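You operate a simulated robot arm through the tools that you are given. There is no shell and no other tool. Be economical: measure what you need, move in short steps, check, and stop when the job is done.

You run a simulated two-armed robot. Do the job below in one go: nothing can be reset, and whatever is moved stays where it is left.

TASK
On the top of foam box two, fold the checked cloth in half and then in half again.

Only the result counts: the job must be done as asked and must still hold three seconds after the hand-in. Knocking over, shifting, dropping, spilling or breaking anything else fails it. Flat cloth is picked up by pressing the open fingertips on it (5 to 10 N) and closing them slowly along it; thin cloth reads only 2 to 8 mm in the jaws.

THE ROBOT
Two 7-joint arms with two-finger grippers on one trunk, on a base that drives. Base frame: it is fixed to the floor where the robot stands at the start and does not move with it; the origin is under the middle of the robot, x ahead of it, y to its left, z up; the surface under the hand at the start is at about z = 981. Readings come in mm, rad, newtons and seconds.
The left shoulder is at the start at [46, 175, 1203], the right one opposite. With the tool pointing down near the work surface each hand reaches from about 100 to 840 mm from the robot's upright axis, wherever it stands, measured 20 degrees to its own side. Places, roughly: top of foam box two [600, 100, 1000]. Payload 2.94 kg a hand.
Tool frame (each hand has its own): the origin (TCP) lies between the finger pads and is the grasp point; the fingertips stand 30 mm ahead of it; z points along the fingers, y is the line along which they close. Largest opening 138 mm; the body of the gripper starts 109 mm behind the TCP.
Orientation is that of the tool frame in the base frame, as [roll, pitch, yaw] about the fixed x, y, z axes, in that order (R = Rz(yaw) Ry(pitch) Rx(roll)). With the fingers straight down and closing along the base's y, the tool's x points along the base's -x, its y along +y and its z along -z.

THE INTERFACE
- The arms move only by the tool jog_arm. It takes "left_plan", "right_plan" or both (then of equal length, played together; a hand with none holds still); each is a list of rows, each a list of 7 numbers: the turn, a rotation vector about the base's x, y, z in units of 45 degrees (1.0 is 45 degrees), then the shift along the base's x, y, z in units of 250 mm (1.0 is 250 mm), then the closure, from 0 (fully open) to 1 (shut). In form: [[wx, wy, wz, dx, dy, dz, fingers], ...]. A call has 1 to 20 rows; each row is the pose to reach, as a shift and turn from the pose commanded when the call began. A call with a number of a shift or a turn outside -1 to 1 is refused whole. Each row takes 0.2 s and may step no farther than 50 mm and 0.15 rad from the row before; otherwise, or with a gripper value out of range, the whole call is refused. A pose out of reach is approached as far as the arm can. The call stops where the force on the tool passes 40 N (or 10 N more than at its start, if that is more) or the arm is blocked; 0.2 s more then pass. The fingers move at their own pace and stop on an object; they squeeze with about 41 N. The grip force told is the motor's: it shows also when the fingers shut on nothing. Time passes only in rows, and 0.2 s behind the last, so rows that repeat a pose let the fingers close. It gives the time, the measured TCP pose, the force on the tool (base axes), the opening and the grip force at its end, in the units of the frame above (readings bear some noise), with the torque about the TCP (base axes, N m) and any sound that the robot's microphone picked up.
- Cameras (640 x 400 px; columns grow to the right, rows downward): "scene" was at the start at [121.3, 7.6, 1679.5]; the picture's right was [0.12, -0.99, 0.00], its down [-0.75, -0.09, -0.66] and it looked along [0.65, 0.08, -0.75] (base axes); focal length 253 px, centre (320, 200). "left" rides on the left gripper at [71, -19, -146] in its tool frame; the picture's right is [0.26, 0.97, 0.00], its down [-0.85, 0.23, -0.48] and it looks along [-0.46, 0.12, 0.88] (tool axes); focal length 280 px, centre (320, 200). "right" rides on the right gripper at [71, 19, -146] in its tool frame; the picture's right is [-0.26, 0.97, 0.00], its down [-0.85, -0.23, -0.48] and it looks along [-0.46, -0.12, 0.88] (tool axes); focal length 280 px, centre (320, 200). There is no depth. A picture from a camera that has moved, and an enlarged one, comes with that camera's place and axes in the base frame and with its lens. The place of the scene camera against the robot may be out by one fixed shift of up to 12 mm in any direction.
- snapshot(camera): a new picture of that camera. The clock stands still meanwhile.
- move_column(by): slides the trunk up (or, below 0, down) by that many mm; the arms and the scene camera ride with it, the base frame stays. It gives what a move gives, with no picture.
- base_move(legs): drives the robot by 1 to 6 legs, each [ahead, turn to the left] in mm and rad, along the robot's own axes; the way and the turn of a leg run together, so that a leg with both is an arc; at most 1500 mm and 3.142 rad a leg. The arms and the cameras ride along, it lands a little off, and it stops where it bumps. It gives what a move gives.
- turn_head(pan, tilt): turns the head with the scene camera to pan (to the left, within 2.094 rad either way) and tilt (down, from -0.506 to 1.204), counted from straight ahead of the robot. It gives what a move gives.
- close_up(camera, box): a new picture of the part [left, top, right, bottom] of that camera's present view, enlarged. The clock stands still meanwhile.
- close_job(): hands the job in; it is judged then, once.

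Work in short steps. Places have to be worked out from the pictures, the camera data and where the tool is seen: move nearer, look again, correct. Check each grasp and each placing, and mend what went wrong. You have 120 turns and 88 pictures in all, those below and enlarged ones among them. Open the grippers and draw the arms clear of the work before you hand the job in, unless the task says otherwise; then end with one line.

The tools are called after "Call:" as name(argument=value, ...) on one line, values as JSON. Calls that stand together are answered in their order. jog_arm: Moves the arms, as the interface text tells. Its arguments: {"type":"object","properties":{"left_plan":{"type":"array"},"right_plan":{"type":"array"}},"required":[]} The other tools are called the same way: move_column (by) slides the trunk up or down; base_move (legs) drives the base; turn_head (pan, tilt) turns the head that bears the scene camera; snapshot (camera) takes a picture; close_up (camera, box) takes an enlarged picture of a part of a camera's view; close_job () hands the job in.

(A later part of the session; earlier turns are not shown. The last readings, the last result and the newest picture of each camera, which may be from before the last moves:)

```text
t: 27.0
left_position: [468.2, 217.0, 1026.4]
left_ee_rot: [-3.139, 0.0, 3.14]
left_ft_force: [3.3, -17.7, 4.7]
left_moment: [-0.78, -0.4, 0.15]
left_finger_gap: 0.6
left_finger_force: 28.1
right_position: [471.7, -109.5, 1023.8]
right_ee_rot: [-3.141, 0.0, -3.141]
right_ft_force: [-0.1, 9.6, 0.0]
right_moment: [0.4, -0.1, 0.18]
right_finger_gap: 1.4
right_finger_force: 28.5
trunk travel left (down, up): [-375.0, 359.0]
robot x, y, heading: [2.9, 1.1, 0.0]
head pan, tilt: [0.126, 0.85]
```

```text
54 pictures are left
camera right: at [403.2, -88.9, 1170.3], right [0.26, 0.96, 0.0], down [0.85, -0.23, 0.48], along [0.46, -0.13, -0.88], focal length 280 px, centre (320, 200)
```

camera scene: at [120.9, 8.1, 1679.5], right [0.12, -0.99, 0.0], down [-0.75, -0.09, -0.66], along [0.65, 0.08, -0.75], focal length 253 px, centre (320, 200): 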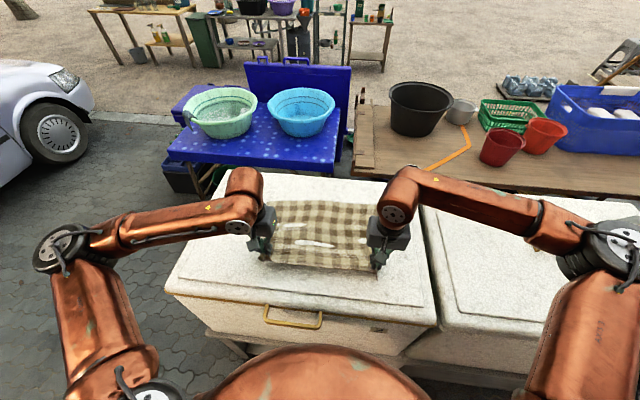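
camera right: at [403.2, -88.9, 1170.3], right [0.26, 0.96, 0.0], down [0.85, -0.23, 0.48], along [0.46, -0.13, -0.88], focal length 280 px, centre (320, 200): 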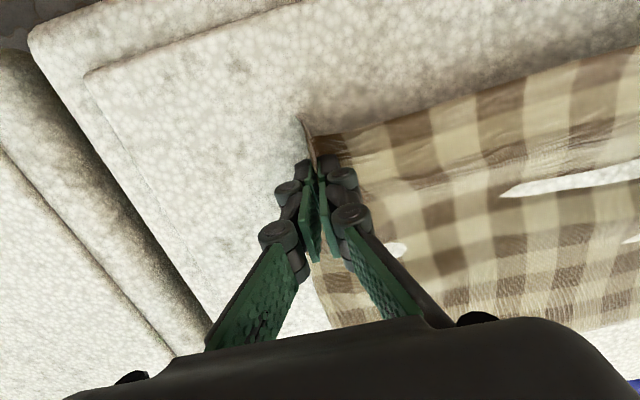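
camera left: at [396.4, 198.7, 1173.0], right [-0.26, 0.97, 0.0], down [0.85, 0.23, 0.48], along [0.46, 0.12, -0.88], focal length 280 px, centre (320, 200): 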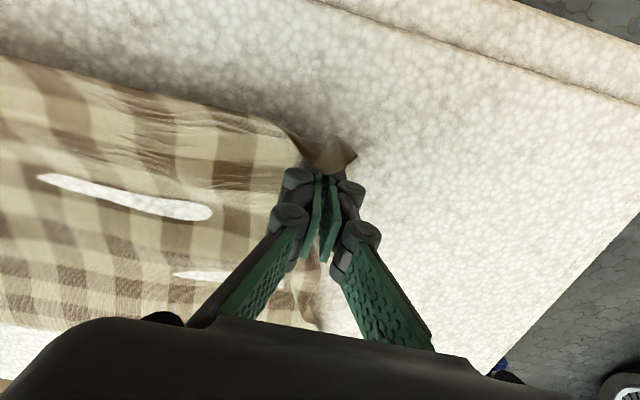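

The cloth is laid out again with a few ripples. I'll lower to the surface, pull about 25 mm toward me to smooth it, then open and lift.

Call:
jog_arm(left_plan=[[0, 0, 0, -0.02, 0, -0.03, 1], [0, 0, 0, -0.06, 0, -0.048, 1], [0, 0, 0, -0.1, 0, -0.048, 1], [0, 0, 0, -0.1, 0, -0.048, 0.9], [0, 0, 0, -0.1, 0, -0.048, 0.75], [0, 0, 0, -0.1, 0, -0.048, 0.65], [0, 0, 0, -0.1, 0.0, 0.0, 0.65], [0, 0, 0, -0.1, 0.0, 0.15, 0.65]], right_plan=[[0, 0, 0, -0.02, 0, -0.03, 1], [0, 0, 0, -0.06, 0, -0.045, 1], [0, 0, 0, -0.1, 0, -0.045, 1], [0, 0, 0, -0.1, 0, -0.045, 0.9], [0, 0, 0, -0.1, 0, -0.045, 0.75], [0, 0, 0, -0.1, 0, -0.045, 0.65], [0, 0, 0, -0.1, 0, 0.0, 0.65], [0, 0, 0, -0.1, 0, 0.15, 0.65]])

Call:
snapshot(camera="left")

Call:
snapshot(camera="right")

Call:
close_up(camera="scene", box=[220, 170, 420, 295])

```text
t: 28.8
left_position: [441.9, 219.9, 1066.5]
left_ee_rot: [3.14, 0.0, -3.141]
left_ft_force: [0.0, 0.0, -0.6]
left_moment: [0.0, -0.04, 0.0]
left_finger_gap: 48.3
left_finger_force: 0.1
right_position: [449.1, -108.9, 1066.3]
right_ee_rot: [3.141, 0.0, 3.14]
right_ft_force: [0.8, 0.1, -0.1]
right_moment: [0.03, -0.03, 0.01]
right_finger_gap: 48.5
right_finger_force: 0.2
trunk travel left (down, up): [-375.0, 359.0]
robot x, y, heading: [0.9, 1.6, -0.0]
head pan, tilt: [0.126, 0.85]
```

```text
53 pictures are left
camera left: at [370.3, 200.8, 1212.2], right [-0.26, 0.97, 0.0], down [0.85, 0.23, 0.48], along [0.46, 0.13, -0.88], focal length 280 px, centre (320, 200)
```

left: 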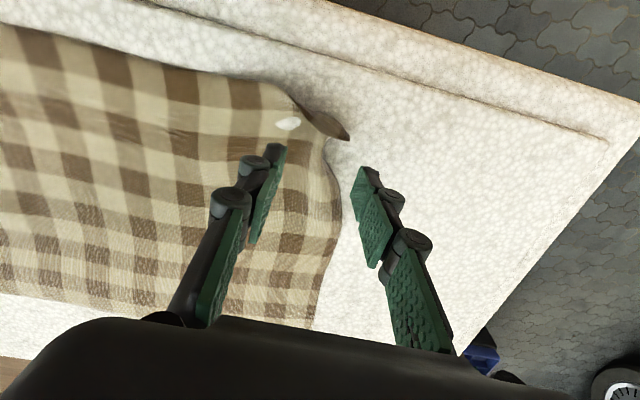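

```text
52 pictures are left
camera right: at [379.7, -90.0, 1212.9], right [0.26, 0.97, 0.0], down [0.85, -0.23, 0.48], along [0.46, -0.12, -0.88], focal length 280 px, centre (320, 200)
```

right: 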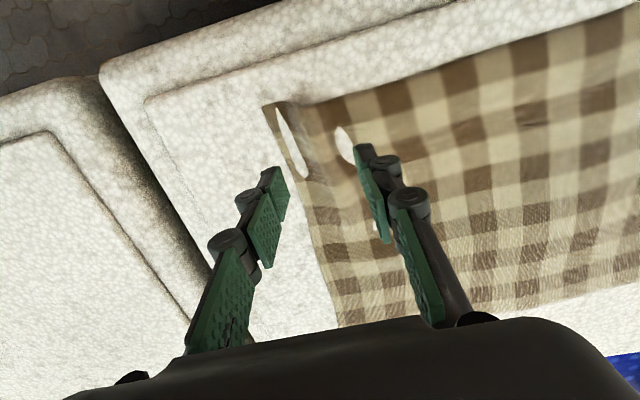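

```text
3.20 times, centred on (320, 232) of scene
camera zoom: at [119.9, 7.2, 1679.7], right [0.12, -0.99, 0.0], down [-0.75, -0.09, -0.66], along [0.65, 0.08, -0.75], focal length 810 px, centre (320, 96)
```

zoom: 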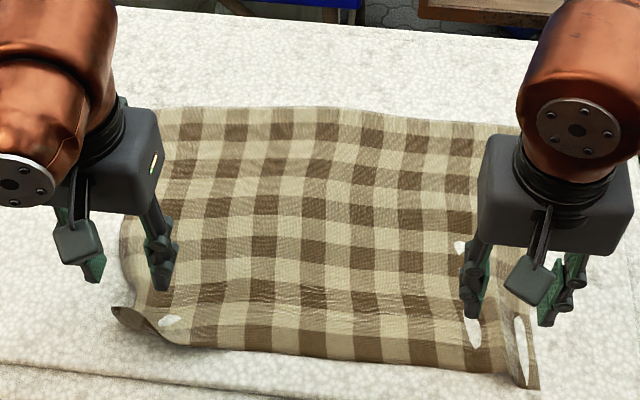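

The cloth is nearly flat again apart from a curled near-left corner. I'll move the hands above the far corners and look.

Call:
jog_arm(left_plan=[[0, 0, 0, 0.15, 0.01, 0.04, 0.7], [0, 0, 0, 0.32, 0.03, 0.06, 0.7], [0, 0, 0, 0.49, 0.05, 0.06, 0.7], [0, 0, 0, 0.66, 0.07, 0.06, 0.7], [0, 0, 0, 0.8, 0.08, 0.04, 0.7], [0, 0, 0, 0.92, 0.08, 0.0, 0.7], [0, 0, 0, 0.92, 0.08, 0.0, 0.7]], right_plan=[[0, 0, 0, 0.15, 0, 0.04, 0.7], [0, 0, 0, 0.32, -0.01, 0.06, 0.7], [0, 0, 0, 0.49, -0.02, 0.06, 0.7], [0, 0, 0, 0.66, -0.02, 0.06, 0.7], [0, 0, 0, 0.82, -0.02, 0.04, 0.7], [0, 0, 0, 0.956, -0.02, 0.0, 0.7], [0, 0, 0, 0.956, -0.02, 0.0, 0.7]])

Call:
snapshot(camera="left")

Call:
snapshot(camera="right")

Call:
close_up(camera="scene", box=[220, 170, 420, 295])

```text
t: 30.4
left_position: [673.3, 240.1, 1065.3]
left_ee_rot: [3.141, -0.001, 3.141]
left_ft_force: [-0.6, 0.2, 0.4]
left_moment: [0.0, -0.02, 0.0]
left_finger_gap: 41.4
left_finger_force: 0.1
right_position: [685.8, -114.9, 1063.7]
right_ee_rot: [-3.142, 0.0, -3.139]
right_ft_force: [-1.1, -0.7, -0.8]
right_moment: [-0.01, -0.04, 0.02]
right_finger_gap: 41.6
right_finger_force: 0.0
trunk travel left (down, up): [-375.0, 359.0]
robot x, y, heading: [0.5, -0.8, -0.002]
head pan, tilt: [0.126, 0.85]
```

```text
50 pictures are left
camera left: at [602.1, 222.1, 1211.7], right [-0.26, 0.97, 0.0], down [0.85, 0.23, 0.48], along [0.46, 0.12, -0.88], focal length 280 px, centre (320, 200)
```

left: 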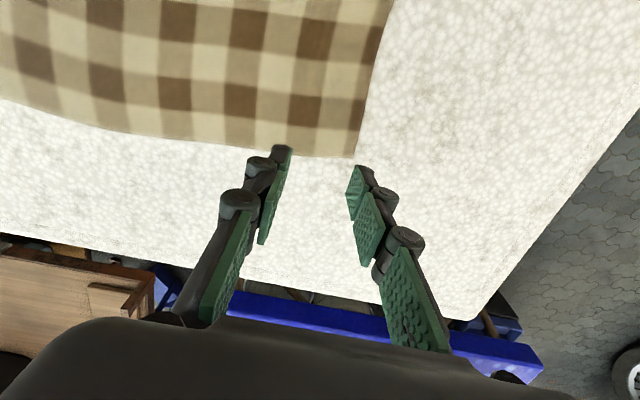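

```text
49 pictures are left
camera right: at [616.3, -95.5, 1210.0], right [0.26, 0.97, 0.0], down [0.85, -0.23, 0.48], along [0.46, -0.12, -0.88], focal length 280 px, centre (320, 200)
```

right: 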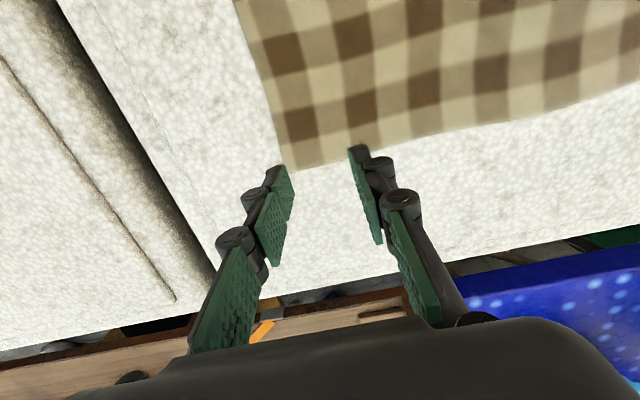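

```text
3.20 times, centred on (320, 232) of scene
camera zoom: at [119.7, 7.7, 1679.6], right [0.12, -0.99, 0.0], down [-0.75, -0.09, -0.66], along [0.66, 0.08, -0.75], focal length 810 px, centre (320, 96)
```

zoom: 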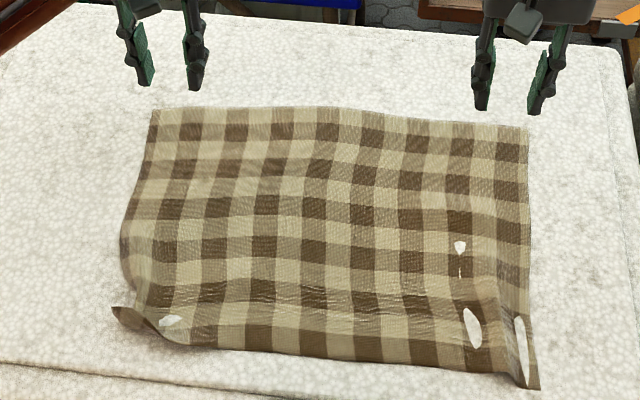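

Far corners are at about (674, 273) and (699, -147). I'll adjust and descend to contact just inside the far edge.

Call:
jog_arm(left_plan=[[0, 0, 0, -0.03, -0.01, -0.07, 0.7], [0, 0, 0, -0.052, -0.016, -0.14, 0.7], [0, 0, 0, -0.052, -0.016, -0.19, 0.7], [0, 0, 0, -0.052, -0.016, -0.212, 0.7], [0, 0, 0, -0.052, -0.016, -0.212, 0.7]], right_plan=[[0, 0, 0, -0.02, 0.01, -0.07, 0.7], [0, 0, 0, -0.02, 0.012, -0.14, 0.7], [0, 0, 0, -0.02, 0.012, -0.185, 0.7], [0, 0, 0, -0.02, 0.012, -0.207, 0.7], [0, 0, 0, -0.02, 0.012, -0.207, 0.7]])

Call:
snapshot(camera="left")

Call:
snapshot(camera="right")

```text
t: 31.6
left_position: [659.6, 235.2, 1013.6]
left_ee_rot: [-3.142, 0.001, 3.141]
left_ft_force: [0.6, 0.4, 1.6]
left_moment: [-0.04, -0.03, -0.01]
left_finger_gap: 41.2
left_finger_force: 0.0
right_position: [680.4, -110.8, 1013.3]
right_ee_rot: [3.141, 0.001, 3.141]
right_ft_force: [1.6, -0.1, 1.7]
right_moment: [0.0, 0.02, 0.03]
right_finger_gap: 41.6
right_finger_force: 0.0
trunk travel left (down, up): [-375.0, 359.0]
robot x, y, heading: [-1.0, 0.1, -0.001]
head pan, tilt: [0.126, 0.85]
```

```text
47 pictures are left
camera left: at [589.3, 216.7, 1158.8], right [-0.26, 0.96, 0.0], down [0.85, 0.23, 0.48], along [0.46, 0.12, -0.88], focal length 280 px, centre (320, 200)
```

left: 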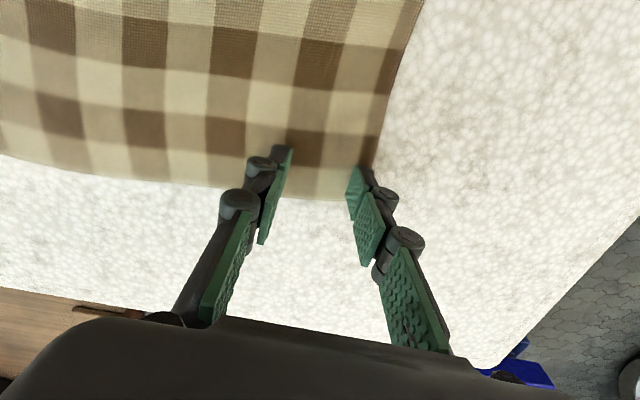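

```text
46 pictures are left
camera right: at [611.3, -91.3, 1159.3], right [0.26, 0.97, 0.0], down [0.85, -0.23, 0.48], along [0.46, -0.12, -0.88], focal length 280 px, centre (320, 200)
```

right: 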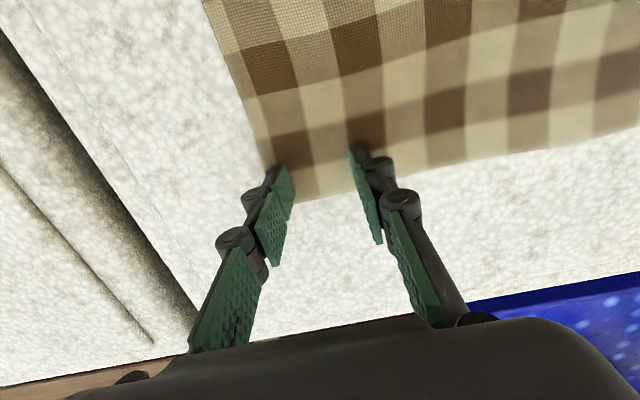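

Contact is light at 1.6 N. I'll shift 4 mm inward, press and close halfway with gradual lowering.

Call:
jog_arm(left_plan=[[0, 0, 0, 0, -0.016, 0.01, 0.7], [0, 0, 0, 0, -0.016, -0.005, 0.7], [0, 0, 0, 0, -0.016, -0.005, 0.73], [0, 0, 0, 0, -0.016, -0.006, 0.76], [0, 0, 0, 0, -0.016, -0.007, 0.79], [0, 0, 0, 0, -0.016, -0.008, 0.82], [0, 0, 0, 0, -0.016, -0.009, 0.85]], right_plan=[[0, 0, 0, 0, 0.016, 0.01, 0.7], [0, 0, 0, 0, 0.016, -0.005, 0.7], [0, 0, 0, 0, 0.016, -0.005, 0.73], [0, 0, 0, 0, 0.016, -0.006, 0.76], [0, 0, 0, 0, 0.016, -0.007, 0.79], [0, 0, 0, 0, 0.016, -0.008, 0.82], [0, 0, 0, 0, 0.016, -0.009, 0.85]])

```text
t: 33.2
left_position: [658.4, 230.2, 1012.7]
left_ee_rot: [-3.14, 0.0, -3.141]
left_ft_force: [-1.4, -3.8, 11.0]
left_moment: [-0.14, 0.01, 0.02]
left_finger_gap: 21.4
left_finger_force: 0.2
right_position: [679.4, -105.1, 1012.9]
right_ee_rot: [3.14, 0.003, 3.141]
right_ft_force: [0.7, 3.2, 20.0]
right_moment: [0.18, -0.07, -0.02]
right_finger_gap: 20.3
right_finger_force: 0.1
trunk travel left (down, up): [-375.0, 359.0]
robot x, y, heading: [-1.4, -2.6, 0.001]
head pan, tilt: [0.126, 0.85]
```

Forces are 11 N and 20 N. I'll continue closing, pressing the left a touch more.

Call:
jog_arm(left_plan=[[0, 0, 0, 0, 0, -0.003, 0.87], [0, 0, 0, 0, 0, -0.004, 0.89], [0, 0, 0, 0, 0, -0.005, 0.91], [0, 0, 0, 0, 0, -0.006, 0.93]], right_plan=[[0, 0, 0, 0, 0, -0.001, 0.87], [0, 0, 0, 0, 0, -0.002, 0.89], [0, 0, 0, 0, 0, -0.003, 0.91], [0, 0, 0, 0, 0, -0.004, 0.93]])

Call:
snapshot(camera="left")

Call:
snapshot(camera="right")

```text
t: 34.2
left_position: [658.8, 231.1, 1011.1]
left_ee_rot: [3.141, 0.003, -3.141]
left_ft_force: [1.9, -3.3, 17.7]
left_moment: [-0.12, -0.06, -0.04]
left_finger_gap: 9.8
left_finger_force: 0.3
right_position: [678.7, -105.8, 1010.7]
right_ee_rot: [3.14, 0.0, 3.14]
right_ft_force: [-0.5, 5.5, 20.7]
right_moment: [0.26, 0.01, 0.03]
right_finger_gap: 9.5
right_finger_force: 0.0
trunk travel left (down, up): [-375.0, 359.0]
robot x, y, heading: [1.2, 3.5, 0.002]
head pan, tilt: [0.126, 0.85]
```

```text
45 pictures are left
camera left: at [587.2, 212.1, 1156.3], right [-0.26, 0.96, 0.0], down [0.85, 0.23, 0.48], along [0.46, 0.12, -0.88], focal length 280 px, centre (320, 200)
```

left: 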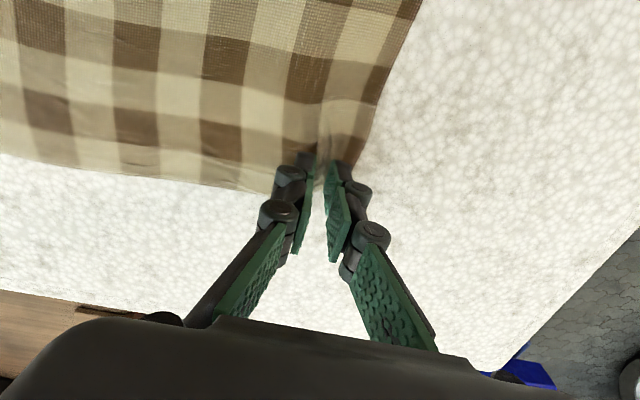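

```text
44 pictures are left
camera right: at [608.8, -85.7, 1156.9], right [0.26, 0.97, 0.0], down [0.85, -0.23, 0.48], along [0.46, -0.12, -0.88], focal length 280 px, centre (320, 200)
```

right: 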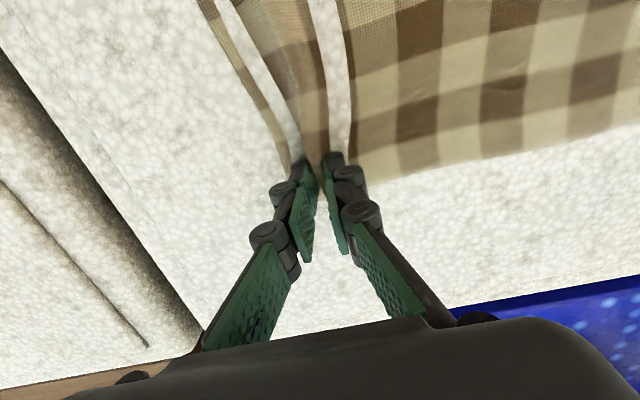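

Ridges are up between both pairs of pads. I'll shut fully with slight further lowering.

Call:
jog_arm(left_plan=[[0, 0, 0, 0, 0, -0.003, 0.95], [0, 0, 0, 0, 0, -0.005, 0.97], [0, 0, 0, 0, 0, -0.006, 1], [0, 0, 0, 0, 0, -0.006, 1], [0, 0, 0, 0, 0, -0.006, 1]], right_plan=[[0, 0, 0, 0, 0, -0.002, 0.95], [0, 0, 0, 0, 0, -0.004, 0.97], [0, 0, 0, 0, 0, -0.005, 1], [0, 0, 0, 0, 0, -0.005, 1], [0, 0, 0, 0, 0, -0.005, 1]])

```text
t: 35.4
left_position: [659.3, 230.2, 1008.8]
left_ee_rot: [3.14, 0.0, -3.142]
left_ft_force: [-2.2, -2.2, 18.0]
left_moment: [-0.08, -0.04, -0.01]
left_finger_gap: 0.1
left_finger_force: 28.3
right_position: [679.4, -107.2, 1011.1]
right_ee_rot: [-3.141, 0.004, 3.139]
right_ft_force: [-4.5, -1.6, 9.5]
right_moment: [0.67, -0.18, 0.07]
right_finger_gap: 7.5
right_finger_force: 43.2
trunk travel left (down, up): [-375.0, 359.0]
robot x, y, heading: [-0.9, 0.9, 0.001]
head pan, tilt: [0.126, 0.85]
```

Right holds at 7.5 mm and left reads 0.1, so I'll test-lift the left slightly and look.

Call:
jog_arm(left_plan=[[0, 0, 0, 0, 0, 0.06, 1], [0, 0, 0, 0, 0, 0.06, 1]])

Call:
snapshot(camera="left")

```text
t: 36.0
left_position: [659.6, 230.3, 1021.7]
left_ee_rot: [-3.142, 0.0, 3.139]
left_ft_force: [0.0, 0.4, 0.6]
left_moment: [-0.03, -0.02, -0.01]
left_finger_gap: 0.1
left_finger_force: 28.6
right_position: [679.3, -105.9, 1010.5]
right_ee_rot: [-3.139, 0.004, 3.141]
right_ft_force: [1.3, -0.3, 13.7]
right_moment: [0.01, 0.1, 0.04]
right_finger_gap: 2.8
right_finger_force: 28.5
trunk travel left (down, up): [-375.0, 359.0]
robot x, y, heading: [-2.5, 0.4, -0.0]
head pan, tilt: [0.126, 0.85]
```

```text
43 pictures are left
camera left: at [588.4, 212.5, 1168.0], right [-0.26, 0.96, 0.0], down [0.85, 0.23, 0.48], along [0.46, 0.12, -0.88], focal length 280 px, centre (320, 200)
```

left: 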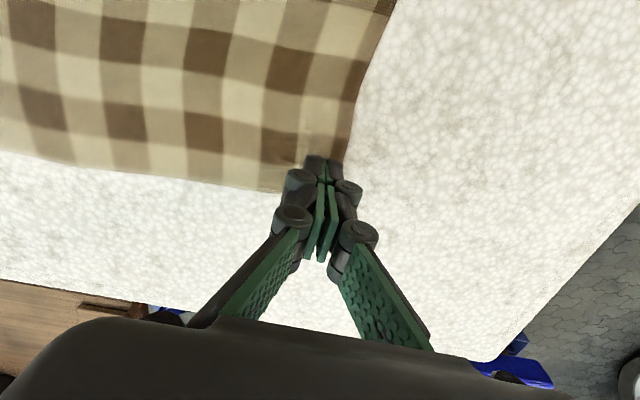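

The left missed. The side edge there is now near y 248, so I'll shift inward 16 mm and retry with a firmer press.

Call:
jog_arm(left_plan=[[0, 0, 0, 0.0, -0.03, 0.02, 0.85], [0, 0, 0, 0.016, -0.064, 0.02, 0.7], [0, 0, 0, 0.016, -0.064, 0.0, 0.7], [0, 0, 0, 0.016, -0.064, -0.03, 0.7], [0, 0, 0, 0.016, -0.064, -0.046, 0.7], [0, 0, 0, 0.016, -0.064, -0.046, 0.73], [0, 0, 0, 0.016, -0.064, -0.047, 0.76], [0, 0, 0, 0.016, -0.064, -0.049, 0.79], [0, 0, 0, 0.016, -0.064, -0.051, 0.82], [0, 0, 0, 0.016, -0.064, -0.053, 0.85], [0, 0, 0, 0.016, -0.064, -0.055, 0.87]])

```text
t: 38.4
left_position: [662.3, 214.6, 1011.7]
left_ee_rot: [-3.141, 0.005, 3.141]
left_ft_force: [-2.1, -2.5, 15.8]
left_moment: [-0.09, 0.01, 0.01]
left_finger_gap: 18.5
left_finger_force: 0.6
right_position: [678.0, -105.9, 1009.7]
right_ee_rot: [-3.141, 0.001, -3.141]
right_ft_force: [1.3, -13.4, 27.5]
right_moment: [-0.55, 0.12, -0.01]
right_finger_gap: 0.4
right_finger_force: 26.1
trunk travel left (down, up): [-375.0, 359.0]
robot x, y, heading: [0.8, 5.6, -0.004]
head pan, tilt: [0.126, 0.85]
```

Only 16 N so far, so I'll press 1.5 mm more and continue closing.

Call:
jog_arm(left_plan=[[0, 0, 0, 0, 0, -0.006, 0.87], [0, 0, 0, 0, 0, -0.007, 0.89], [0, 0, 0, 0, 0, -0.008, 0.91], [0, 0, 0, 0, 0, -0.009, 0.93]])

Call:
snapshot(camera="left")

```text
t: 39.4
left_position: [661.6, 214.1, 1010.8]
left_ee_rot: [-3.141, 0.008, 3.141]
left_ft_force: [2.9, -4.0, 35.1]
left_moment: [-0.12, -0.14, -0.02]
left_finger_gap: 9.7
left_finger_force: 0.3
right_position: [677.7, -107.0, 1010.1]
right_ee_rot: [3.141, 0.003, -3.141]
right_ft_force: [1.4, -0.5, 44.4]
right_moment: [0.08, 0.1, 0.04]
right_finger_gap: 1.2
right_finger_force: 32.2
trunk travel left (down, up): [-375.0, 359.0]
robot x, y, heading: [-1.3, -0.6, 0.003]
head pan, tilt: [0.126, 0.85]
```

```text
42 pictures are left
camera left: at [590.1, 194.2, 1155.8], right [-0.26, 0.97, 0.0], down [0.84, 0.23, 0.48], along [0.47, 0.12, -0.88], focal length 280 px, centre (320, 200)
```

left: 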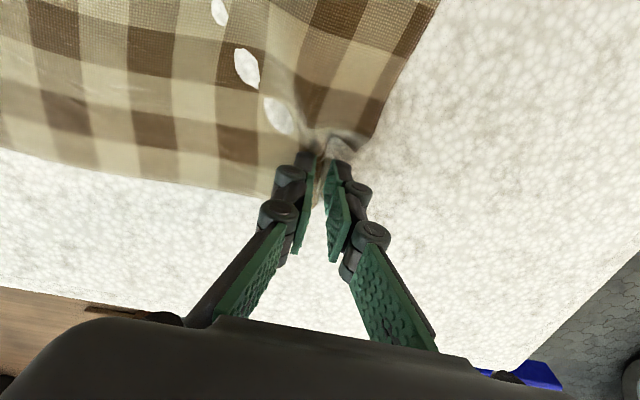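

The left ridge is formed. I'll shut it fully while raising the right by 4 mm, since its force has crept up to 44 N.

Call:
jog_arm(left_plan=[[0, 0, 0, 0, 0, 0.0, 0.95], [0, 0, 0, 0, 0, -0.002, 0.97], [0, 0, 0, 0, 0, -0.003, 1], [0, 0, 0, 0, 0, -0.003, 1], [0, 0, 0, 0, 0, -0.003, 1]], right_plan=[[0, 0, 0, 0, 0, 0.016, 1], [0, 0, 0, 0, 0, 0.016, 1], [0, 0, 0, 0, 0, 0.016, 1], [0, 0, 0, 0, 0, 0.016, 1], [0, 0, 0, 0, 0, 0.016, 1]])

Call:
snapshot(camera="left")

Call:
snapshot(camera="right")

```text
t: 40.6
left_position: [661.4, 212.3, 1009.1]
left_ee_rot: [-3.14, 0.007, 3.141]
left_ft_force: [-2.5, 2.8, 40.3]
left_moment: [0.13, 0.01, 0.05]
left_finger_gap: 2.4
left_finger_force: 31.3
right_position: [678.4, -106.0, 1014.1]
right_ee_rot: [-3.142, 0.002, 3.141]
right_ft_force: [-0.7, 3.1, 4.8]
right_moment: [-0.07, -0.11, -0.03]
right_finger_gap: 1.8
right_finger_force: 34.2
trunk travel left (down, up): [-375.0, 359.0]
robot x, y, heading: [0.4, -1.1, -0.001]
head pan, tilt: [0.126, 0.85]
```

```text
41 pictures are left
camera left: at [590.3, 194.5, 1155.0], right [-0.26, 0.96, 0.0], down [0.84, 0.23, 0.48], along [0.47, 0.12, -0.88], focal length 280 px, centre (320, 200)
```

left: 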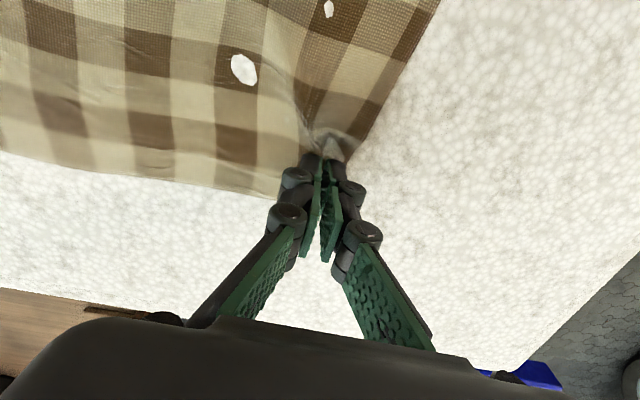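

```text
40 pictures are left
camera right: at [608.5, -86.7, 1160.1], right [0.26, 0.97, 0.0], down [0.85, -0.23, 0.48], along [0.46, -0.12, -0.88], focal length 280 px, centre (320, 200)
```

right: 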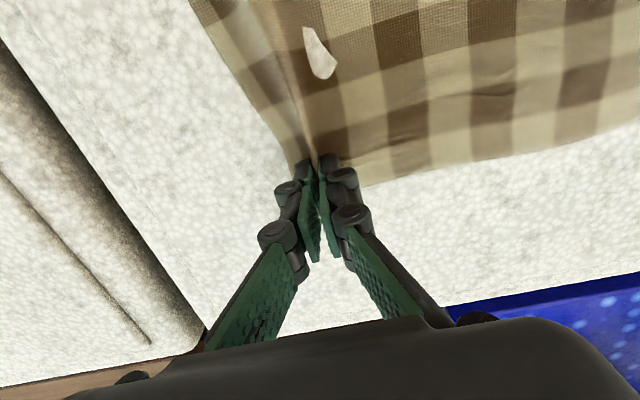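

Both hands hold cloth. I'll lift the far edge and swing it back toward me along a taut arc, tilting the fingers forward. This goes up to the top of the arc.

Call:
jog_arm(left_plan=[[0, -0.18, 0, -0.052, 0, 0.172, 1], [0, -0.36, 0, -0.15, 0, 0.304, 1], [0, -0.54, 0, -0.29, 0, 0.404, 1], [0, -0.72, 0, -0.454, 0, 0.448, 1], [0, -0.88, 0, -0.582, 0, 0.448, 1]], right_plan=[[0, -0.18, 0, -0.06, 0, 0.156, 1], [0, -0.36, 0, -0.16, 0, 0.292, 1], [0, -0.54, 0, -0.3, 0, 0.392, 1], [0, -0.72, 0, -0.472, 0, 0.44, 1], [0, -0.88, 0, -0.6, 0, 0.44, 1]])

Call:
close_up(camera="scene", box=[180, 130, 460, 305])

Call:
snapshot(camera="left")

```text
t: 41.8
left_position: [547.5, 242.3, 1120.1]
left_ee_rot: [-3.132, 0.688, 3.14]
left_ft_force: [-1.7, -28.7, -0.4]
left_moment: [-0.53, 0.12, -1.0]
left_finger_gap: 5.0
left_finger_force: 34.1
left hand out of reach, approached as far as the arm can: row 5
right_position: [531.3, -99.3, 1121.8]
right_ee_rot: [3.135, 0.692, -3.138]
right_ft_force: [1.8, 25.1, 2.2]
right_moment: [0.6, 0.08, 0.99]
right_finger_gap: 1.4
right_finger_force: 28.8
trunk travel left (down, up): [-375.0, 359.0]
robot x, y, heading: [1.5, -1.4, 0.003]
head pan, tilt: [0.126, 0.85]
```

```text
2.29 times, centred on (320, 218) of scene
camera zoom: at [123.2, 10.7, 1679.1], right [0.12, -0.99, 0.0], down [-0.75, -0.1, -0.66], along [0.65, 0.08, -0.75], focal length 578 px, centre (320, 160)
```

zoom: 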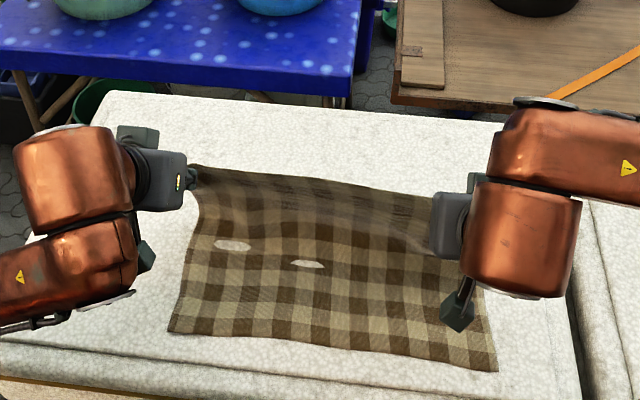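

```text
38 pictures are left
camera left: at [399.8, 226.4, 1188.3], right [-0.19, 0.97, -0.17], down [0.36, 0.23, 0.9], along [0.91, 0.11, -0.39], focal length 280 px, centre (320, 200)
```

left: 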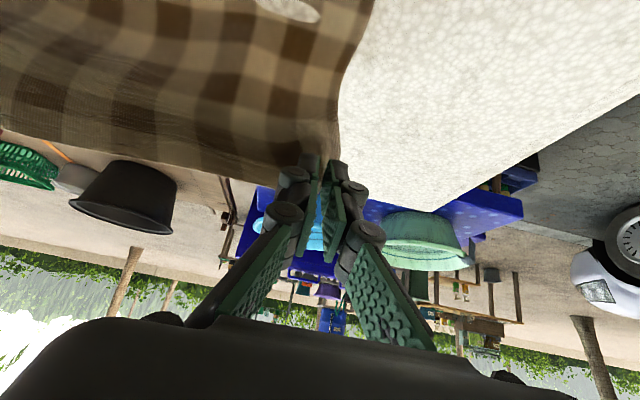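

The fold is going well. The left arm is cramped near the body, was pushed to y 242, and the cloth is taut at 28 N. I'll bring the left back inward, easing its tilt slightly.

Call:
jog_arm(left_plan=[[0, 0.08, 0, 0.0, -0.06, 0.0, 1], [0, 0.12, 0, 0.0, -0.1, 0.0, 1], [0, 0.12, 0, 0.0, -0.1, 0.0, 1]])

```text
t: 42.6
left_position: [548.8, 221.3, 1120.7]
left_ee_rot: [3.139, 0.598, -3.138]
left_ft_force: [-2.0, -9.3, 0.7]
left_moment: [-0.61, 0.03, -0.56]
left_finger_gap: 1.6
left_finger_force: 28.0
right_position: [528.5, -106.5, 1120.4]
right_ee_rot: [-3.14, 0.689, -3.141]
right_ft_force: [-0.1, 9.3, -1.0]
right_moment: [0.66, -0.05, 0.69]
right_finger_gap: 1.6
right_finger_force: 28.7
trunk travel left (down, up): [-375.0, 359.0]
robot x, y, heading: [0.1, 2.7, 0.002]
head pan, tilt: [0.126, 0.85]
```

Tension is now fine at 9 N. Driving the base back carries both hands toward −x without cramping the arms, so I'll drive back 60 mm.

Call:
base_move(legs=[[-60, 0]])

Call:
close_up(camera="scene", box=[180, 130, 460, 305])

```text
t: 43.6
left_position: [496.8, 221.1, 1119.6]
left_ee_rot: [-3.141, 0.591, -3.139]
left_ft_force: [-0.3, -8.3, -1.1]
left_moment: [0.12, -0.12, -0.02]
left_finger_gap: 4.0
left_finger_force: 38.1
right_position: [478.5, -105.1, 1119.1]
right_ee_rot: [3.141, 0.68, -3.138]
right_ft_force: [-1.2, 8.3, 1.5]
right_moment: [0.11, 0.01, 0.23]
right_finger_gap: 2.4
right_finger_force: 34.3
trunk travel left (down, up): [-375.0, 359.0]
robot x, y, heading: [-63.0, 1.0, -0.002]
head pan, tilt: [0.126, 0.85]
```

```text
2.29 times, centred on (320, 218) of scene
camera zoom: at [85.5, 7.3, 1679.7], right [0.12, -0.99, 0.0], down [-0.76, -0.09, -0.65], along [0.64, 0.08, -0.76], focal length 578 px, centre (320, 160)
```

zoom: 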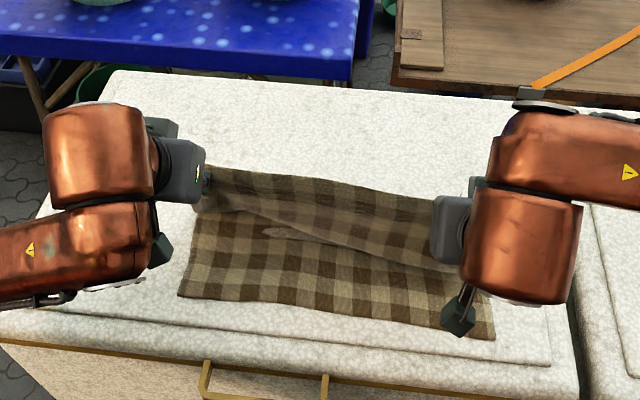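

The fold looks clean. I'll lower a bit with the arms, then back up again.

Call:
jog_arm(left_plan=[[0, 0, 0, -0.02, 0, -0.06, 1], [0, 0, 0, -0.04, 0, -0.12, 1]], right_plan=[[0, 0, 0, 0, 0, -0.06, 1], [0, 0, 0, 0.0, 0, -0.12, 1]])

Call:
base_move(legs=[[-40, 0]])

Call:
close_up(camera="scene", box=[180, 130, 460, 305])

```text
t: 44.2
left_position: [480.2, 220.2, 1102.9]
left_ee_rot: [-3.139, 0.596, -3.138]
left_ft_force: [-4.2, -16.0, -1.7]
left_moment: [-0.14, 0.12, -0.21]
left_finger_gap: 0.0
left_finger_force: 28.4
left hand out of reach, approached as far as the arm can: row 2
right_position: [468.9, -103.2, 1091.9]
right_ee_rot: [3.141, 0.691, -3.142]
right_ft_force: [11.9, -3.6, -8.8]
right_moment: [-0.93, -0.05, -0.62]
right_finger_gap: 0.2
right_finger_force: 26.0
trunk travel left (down, up): [-375.0, 359.0]
robot x, y, heading: [-59.3, 1.5, -0.005]
head pan, tilt: [0.126, 0.85]
```

```text
t: 45.0
left_position: [432.0, 222.7, 1106.1]
left_ee_rot: [-3.14, 0.605, -3.136]
left_ft_force: [-2.5, -4.5, 3.7]
left_moment: [-0.07, -0.04, -0.12]
left_finger_gap: 2.3
left_finger_force: 35.6
right_position: [423.3, -102.4, 1095.6]
right_ee_rot: [-3.141, 0.7, -3.137]
right_ft_force: [-0.6, 5.9, 0.9]
right_moment: [-0.12, -0.03, -0.04]
right_finger_gap: 6.0
right_finger_force: 33.5
trunk travel left (down, up): [-375.0, 359.0]
robot x, y, heading: [-98.2, -0.3, -0.0]
head pan, tilt: [0.126, 0.85]
```

```text
2.29 times, centred on (320, 218) of scene
camera zoom: at [18.4, 7.8, 1679.8], right [0.12, -0.99, 0.0], down [-0.74, -0.09, -0.66], along [0.66, 0.08, -0.75], focal length 578 px, centre (320, 160)
```

zoom: 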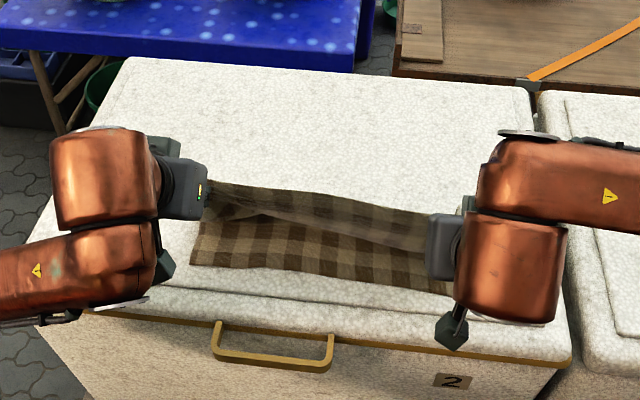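

Tips are near x 445 at about z 1077. I'll lower both together with the trunk by 65 mm.

Call:
move_column(by=-65)

Call:
snapshot(camera="left")

Call:
close_up(camera="scene", box=[180, 130, 460, 305])

```text
t: 46.1
left_position: [445.1, 222.3, 1019.6]
left_ee_rot: [-3.139, 0.56, -3.132]
left_ft_force: [-0.3, -6.7, 1.9]
left_moment: [0.01, -0.04, -0.05]
left_finger_gap: 1.3
left_finger_force: 29.0
right_position: [423.4, -102.3, 1031.1]
right_ee_rot: [3.14, 0.699, -3.136]
right_ft_force: [1.1, 5.9, 0.5]
right_moment: [-0.11, 0.01, 0.01]
right_finger_gap: 1.1
right_finger_force: 28.7
trunk travel left (down, up): [-310.0, 424.0]
robot x, y, heading: [-97.8, 0.5, -0.003]
head pan, tilt: [0.126, 0.85]
```

```text
35 pictures are left
camera left: at [307.8, 203.4, 1105.8], right [-0.23, 0.96, -0.14], down [0.46, 0.24, 0.85], along [0.86, 0.13, -0.5], focal length 280 px, centre (320, 200)
```

left: 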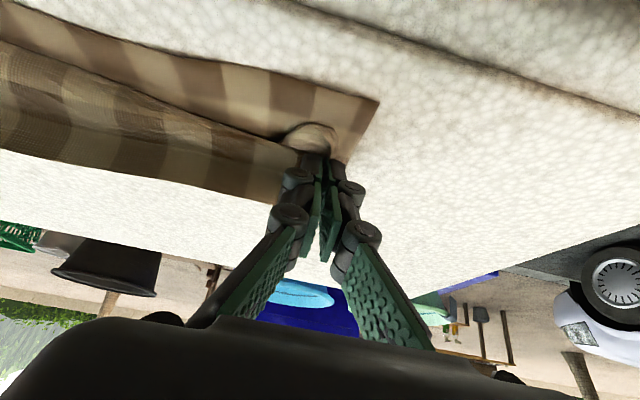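

```text
2.29 times, centred on (320, 218) of scene
camera zoom: at [55.2, 7.5, 1614.0], right [0.12, -0.99, 0.0], down [-0.75, -0.09, -0.66], along [0.66, 0.08, -0.75], focal length 578 px, centre (320, 160)
```

zoom: 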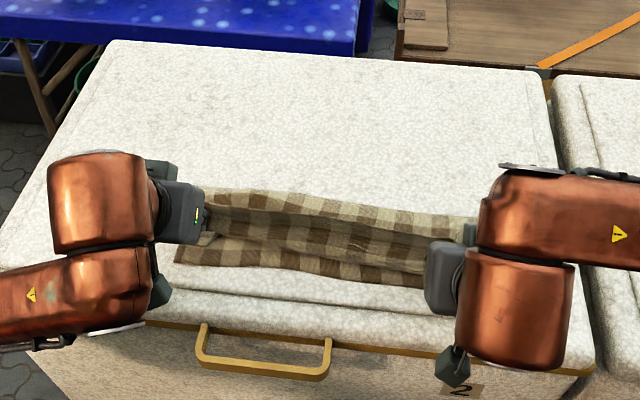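

The left tip is at (461, 995) and the near-left corner below is at (405, 240). I'll drive back 30 mm more so the edges line up.

Call:
base_move(legs=[[-28, 0]])

Call:
jog_arm(left_plan=[[0, 0, 0, -0.03, 0, 0.0, 1], [0, 0, 0, -0.05, 0, -0.015, 1], [0, 0, 0, -0.05, 0, -0.02, 1]], right_plan=[[0, 0, 0, 0, 0, -0.03, 1], [0, 0, 0, 0, 0, -0.06, 1], [0, 0, 0, 0, 0, -0.072, 1]])

Call:
snapshot(camera="left")

Call:
snapshot(camera="right")

```text
t: 46.9
left_position: [418.4, 224.0, 1019.7]
left_ee_rot: [-3.138, 0.556, -3.133]
left_ft_force: [1.1, -8.0, -0.7]
left_moment: [-0.16, 0.03, -0.17]
left_finger_gap: 4.7
left_finger_force: 38.4
right_position: [395.6, -101.0, 1029.3]
right_ee_rot: [3.141, 0.694, -3.136]
right_ft_force: [-0.3, 7.6, -1.4]
right_moment: [-0.02, -0.02, 0.11]
right_finger_gap: 4.6
right_finger_force: 34.2
trunk travel left (down, up): [-310.0, 424.0]
robot x, y, heading: [-123.3, 0.6, -0.002]
head pan, tilt: [0.126, 0.85]
```

```text
t: 47.7
left_position: [416.7, 221.4, 1019.2]
left_ee_rot: [-3.137, 0.559, -3.132]
left_ft_force: [2.5, -8.2, -0.9]
left_moment: [-0.03, 0.01, -0.12]
left_finger_gap: 4.8
left_finger_force: 34.4
left hand out of reach, approached as far as the arm can: row 1, 2, 3
right_position: [397.4, -102.9, 1012.5]
right_ee_rot: [3.14, 0.698, -3.138]
right_ft_force: [-2.0, 7.9, 5.6]
right_moment: [0.01, -0.04, 0.11]
right_finger_gap: 0.8
right_finger_force: 29.2
trunk travel left (down, up): [-310.0, 424.0]
robot x, y, heading: [-128.2, -3.1, -0.003]
head pan, tilt: [0.126, 0.85]
```

```text
33 pictures are left
camera left: at [280.0, 203.3, 1105.4], right [-0.23, 0.96, -0.14], down [0.46, 0.24, 0.85], along [0.86, 0.13, -0.5], focal length 280 px, centre (320, 200)
```

left: 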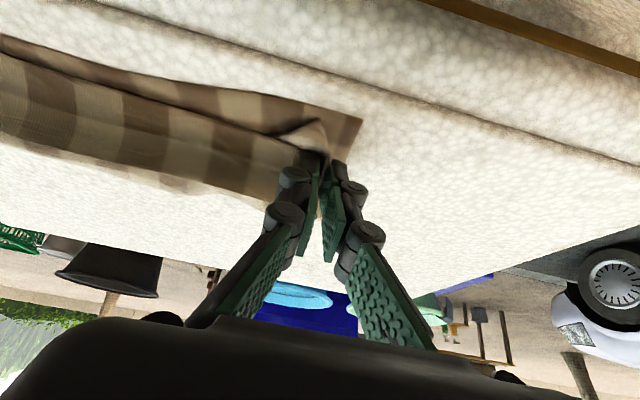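

```text
32 pictures are left
camera right: at [249.4, -84.6, 1078.9], right [0.2, 0.97, 0.17], down [0.35, -0.23, 0.91], along [0.92, -0.12, -0.38], focal length 280 px, centre (320, 200)
```

right: 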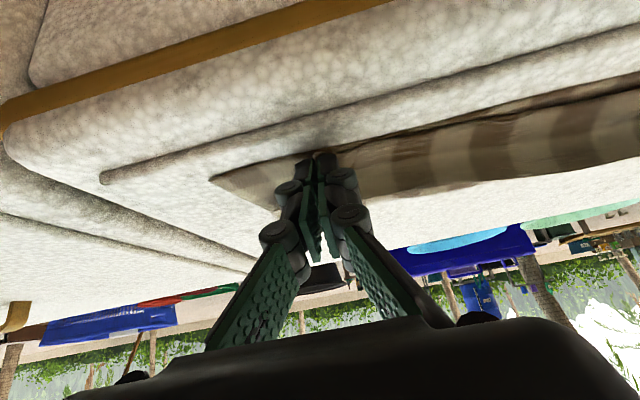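

The near edges almost coincide at the middle and right, but the left lags about 20 mm and is limited in reach. I'll reduce the left tilt, move it toward −x a bit and lower it.

Call:
jog_arm(left_plan=[[0, 0.15, 0, -0.02, 0, 0.0, 1], [0, 0.3, 0, -0.045, 0.0, -0.01, 1], [0, 0.3, 0, -0.06, 0.0, -0.02, 1], [0, 0.3, 0, -0.06, 0.0, -0.02, 1]])

Call:
snapshot(camera="left")

```text
t: 48.7
left_position: [402.7, 223.3, 1015.5]
left_ee_rot: [-3.14, 0.324, -3.134]
left_ft_force: [2.5, -5.7, 0.4]
left_moment: [0.06, 0.06, -0.03]
left_finger_gap: 5.1
left_finger_force: 36.1
right_position: [395.6, -103.8, 1011.8]
right_ee_rot: [-3.141, 0.698, -3.138]
right_ft_force: [-3.6, 9.2, 3.0]
right_moment: [0.36, -0.08, 0.42]
right_finger_gap: 0.6
right_finger_force: 27.9
trunk travel left (down, up): [-310.0, 424.0]
robot x, y, heading: [-126.5, -2.5, 0.002]
head pan, tilt: [0.126, 0.85]
```

```text
31 pictures are left
camera left: at [288.8, 203.3, 1130.4], right [-0.26, 0.96, -0.09], down [0.65, 0.24, 0.72], along [0.72, 0.13, -0.69], focal length 280 px, centre (320, 200)
```

left: 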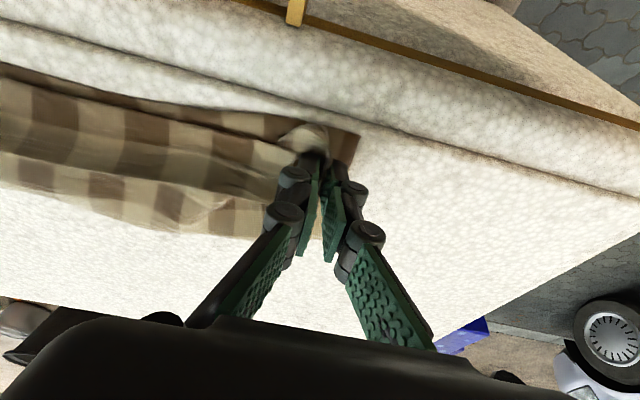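

Aligned well enough. I'll press down a few mm, open slowly and back the fingers out along their axes.

Call:
jog_arm(left_plan=[[0, 0, 0, 0, 0, -0.015, 1], [0, 0, 0, 0, 0, -0.015, 0.93], [0, 0, 0, 0, 0, -0.015, 0.86], [0, 0, 0, 0, 0, -0.015, 0.8], [0, 0, 0, 0, 0, -0.015, 0.74], [0, 0, 0, -0.03, 0, 0.08, 0.74], [0, 0, 0, -0.06, 0, 0.2, 0.74], [0, 0, 0, -0.06, 0, 0.36, 0.74]], right_plan=[[0, 0, 0, 0, 0, 0.0, 1], [0, 0, 0, 0, 0, 0, 0.93], [0, 0, 0, 0, 0, 0, 0.86], [0, 0, 0, 0, 0, 0, 0.8], [0, 0, 0, 0, 0, 0, 0.74], [0, 0, 0, -0.06, 0, 0.07, 0.74], [0, 0, 0, -0.1, 0, 0.2, 0.74], [0, 0, 0, -0.1, 0, 0.36, 0.74]])

Call:
close_up(camera="scene", box=[180, 150, 460, 325])

Call:
snapshot(camera="left")

```text
t: 50.5
left_position: [386.1, 221.7, 1103.2]
left_ee_rot: [3.142, 0.324, -3.135]
left_ft_force: [-0.7, 0.1, -0.7]
left_moment: [-0.03, -0.02, 0.01]
left_finger_gap: 35.7
left_finger_force: 0.1
right_position: [367.0, -102.2, 1101.3]
right_ee_rot: [3.141, 0.698, -3.139]
right_ft_force: [-0.2, -0.2, 0.1]
right_moment: [0.0, -0.01, 0.01]
right_finger_gap: 35.8
right_finger_force: 0.1
trunk travel left (down, up): [-310.0, 424.0]
robot x, y, heading: [-128.4, -0.6, 0.001]
head pan, tilt: [0.126, 0.85]
```

```text
2.29 times, centred on (320, 238) of scene
camera zoom: at [27.4, 7.4, 1613.9], right [0.12, -0.99, 0.0], down [-0.75, -0.09, -0.66], along [0.66, 0.08, -0.75], focal length 578 px, centre (320, 114)
```

zoom: 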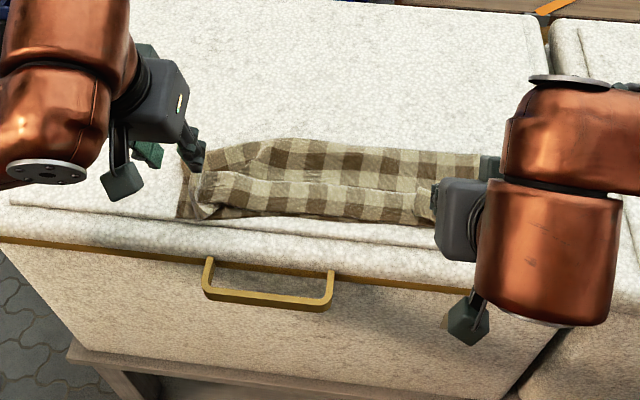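

```text
29 pictures are left
camera left: at [272.6, 202.4, 1219.8], right [-0.25, 0.96, -0.08], down [0.65, 0.24, 0.72], along [0.71, 0.13, -0.69], focal length 280 px, centre (320, 200)
```

left: 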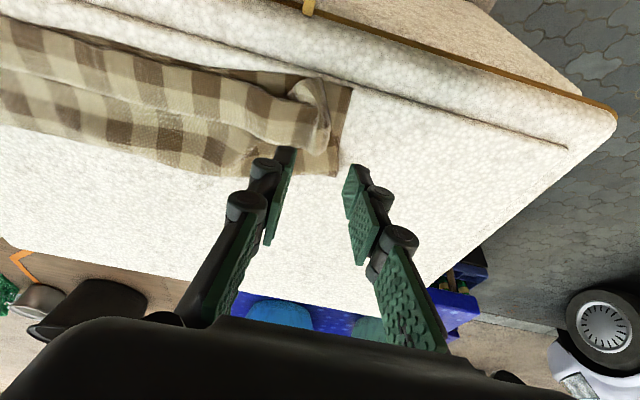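

The first fold is done, with a small curl at the upper near-left corner. I'll straighten the tools upright and move the hands aside for a clear view.

Call:
jog_arm(left_plan=[[0, 0.1, 0, 0, 0.1, 0.04, 0.7], [0, 0.2, 0, 0, 0.25, 0.06, 0.7], [0, 0.3, 0, 0, 0.4, 0.06, 0.7], [0, 0.41, 0, 0, 0.5, 0.06, 0.7], [0, 0.41, 0, 0, 0.5, 0.06, 0.7]], right_plan=[[0, 0.18, 0, 0, -0.1, 0.04, 0.7], [0, 0.36, 0, 0, -0.25, 0.06, 0.7], [0, 0.54, 0, 0, -0.4, 0.06, 0.7], [0, 0.72, 0, 0, -0.5, 0.06, 0.7], [0, 0.89, 0, 0, -0.5, 0.06, 0.7]])

Call:
close_up(camera="scene", box=[180, 150, 460, 325])

```text
t: 51.7
left_position: [387.5, 347.5, 1116.7]
left_ee_rot: [-3.141, 0.003, -3.135]
left_ft_force: [-0.1, 1.1, -0.6]
left_moment: [-0.01, -0.02, 0.02]
left_finger_gap: 41.6
left_finger_force: 0.0
right_position: [369.7, -229.7, 1119.7]
right_ee_rot: [3.139, -0.003, -3.139]
right_ft_force: [1.1, -0.2, -0.1]
right_moment: [-0.01, 0.02, -0.02]
right_finger_gap: 41.2
right_finger_force: 0.0
trunk travel left (down, up): [-310.0, 424.0]
robot x, y, heading: [-130.9, -1.0, -0.004]
head pan, tilt: [0.126, 0.85]
```

```text
2.29 times, centred on (320, 238) of scene
camera zoom: at [29.5, 8.4, 1613.6], right [0.12, -0.99, 0.0], down [-0.75, -0.09, -0.66], along [0.65, 0.08, -0.75], focal length 578 px, centre (320, 114)
```

zoom: 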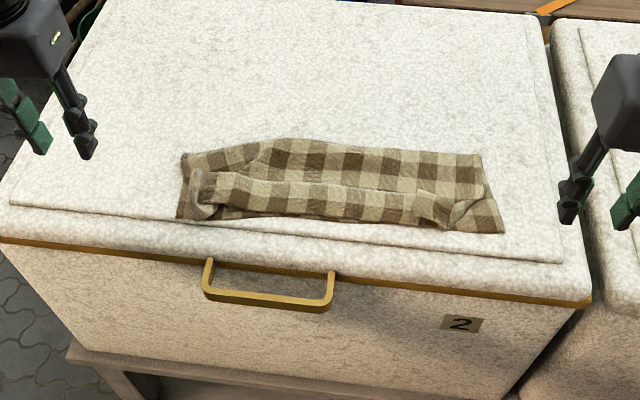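

The near-right upper corner is crumpled inward by about 50 mm. I'll bring the right hand over it and look closely.

Call:
jog_arm(right_plan=[[0, 0, 0, 0.05, 0.12, 0, 0.7], [0, 0, 0, 0.1, 0.28, 0, 0.7], [0, 0, 0, 0.12, 0.42, -0.04, 0.7], [0, 0, 0, 0.12, 0.44, -0.08, 0.7]])

Call:
snapshot(camera="right")

```text
t: 52.7
left_position: [387.9, 345.3, 1119.0]
left_ee_rot: [3.141, 0.004, -3.134]
left_ft_force: [0.0, -0.2, 0.5]
left_moment: [0.01, -0.02, -0.01]
left_finger_gap: 41.5
left_finger_force: 0.0
right_position: [401.8, -117.6, 1101.3]
right_ee_rot: [3.139, -0.001, -3.137]
right_ft_force: [0.2, 0.0, -0.2]
right_moment: [0.04, -0.03, 0.03]
right_finger_gap: 41.3
right_finger_force: 0.1
trunk travel left (down, up): [-310.0, 424.0]
robot x, y, heading: [-125.3, -3.0, -0.0]
head pan, tilt: [0.126, 0.85]
```

```text
27 pictures are left
camera right: at [331.4, -98.6, 1247.5], right [0.26, 0.97, 0.0], down [0.85, -0.23, 0.47], along [0.46, -0.12, -0.88], focal length 280 px, centre (320, 200)
```

right: 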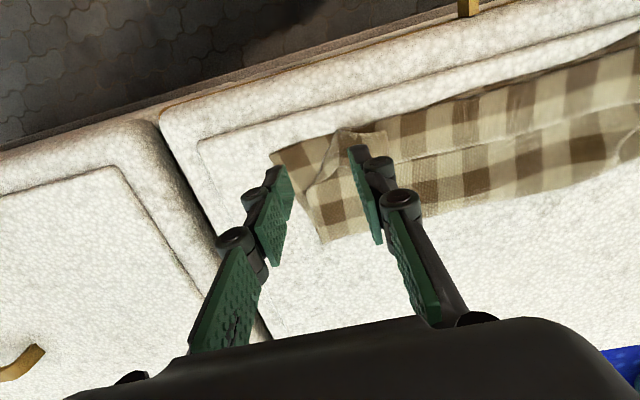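

The upper corner sits near (416, -118) while the lower corner is at (407, -167). I'll close the right fingers and press lightly on the upper corner to drag it outward.

Call:
jog_arm(right_plan=[[0, 0, 0, 0.02, -0.01, -0.08, 0.85], [0, 0, 0, 0.05, -0.014, -0.18, 1], [0, 0, 0, 0.05, -0.014, -0.26, 1], [0, 0, 0, 0.05, -0.014, -0.32, 1], [0, 0, 0, 0.05, -0.014, -0.34, 1], [0, 0, 0, 0.05, -0.014, -0.348, 1]])

Call:
snapshot(camera="right")

```text
t: 54.1
left_position: [387.6, 347.2, 1119.2]
left_ee_rot: [3.14, 0.004, -3.134]
left_ft_force: [-0.6, -0.8, -0.6]
left_moment: [-0.02, 0.0, 0.02]
left_finger_gap: 41.2
left_finger_force: 0.1
right_position: [413.6, -119.7, 1011.2]
right_ee_rot: [3.138, 0.001, -3.139]
right_ft_force: [0.0, 0.6, 2.0]
right_moment: [0.02, 0.01, -0.02]
right_finger_gap: 0.2
right_finger_force: 28.7
trunk travel left (down, up): [-310.0, 424.0]
robot x, y, heading: [-129.7, -4.9, 0.003]
head pan, tilt: [0.126, 0.85]
```

```text
26 pictures are left
camera right: at [343.4, -101.4, 1157.1], right [0.26, 0.97, 0.0], down [0.85, -0.23, 0.47], along [0.46, -0.12, -0.88], focal length 280 px, centre (320, 200)
```

right: 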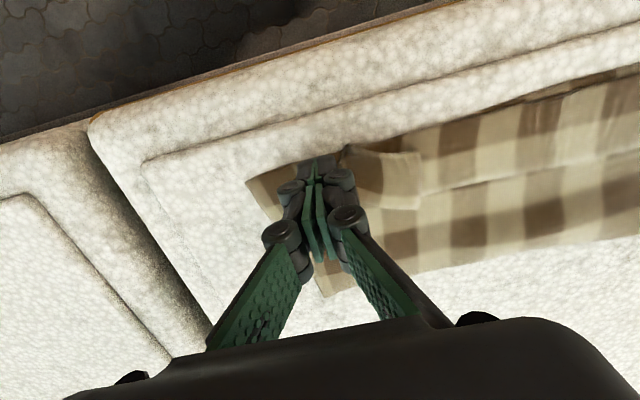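

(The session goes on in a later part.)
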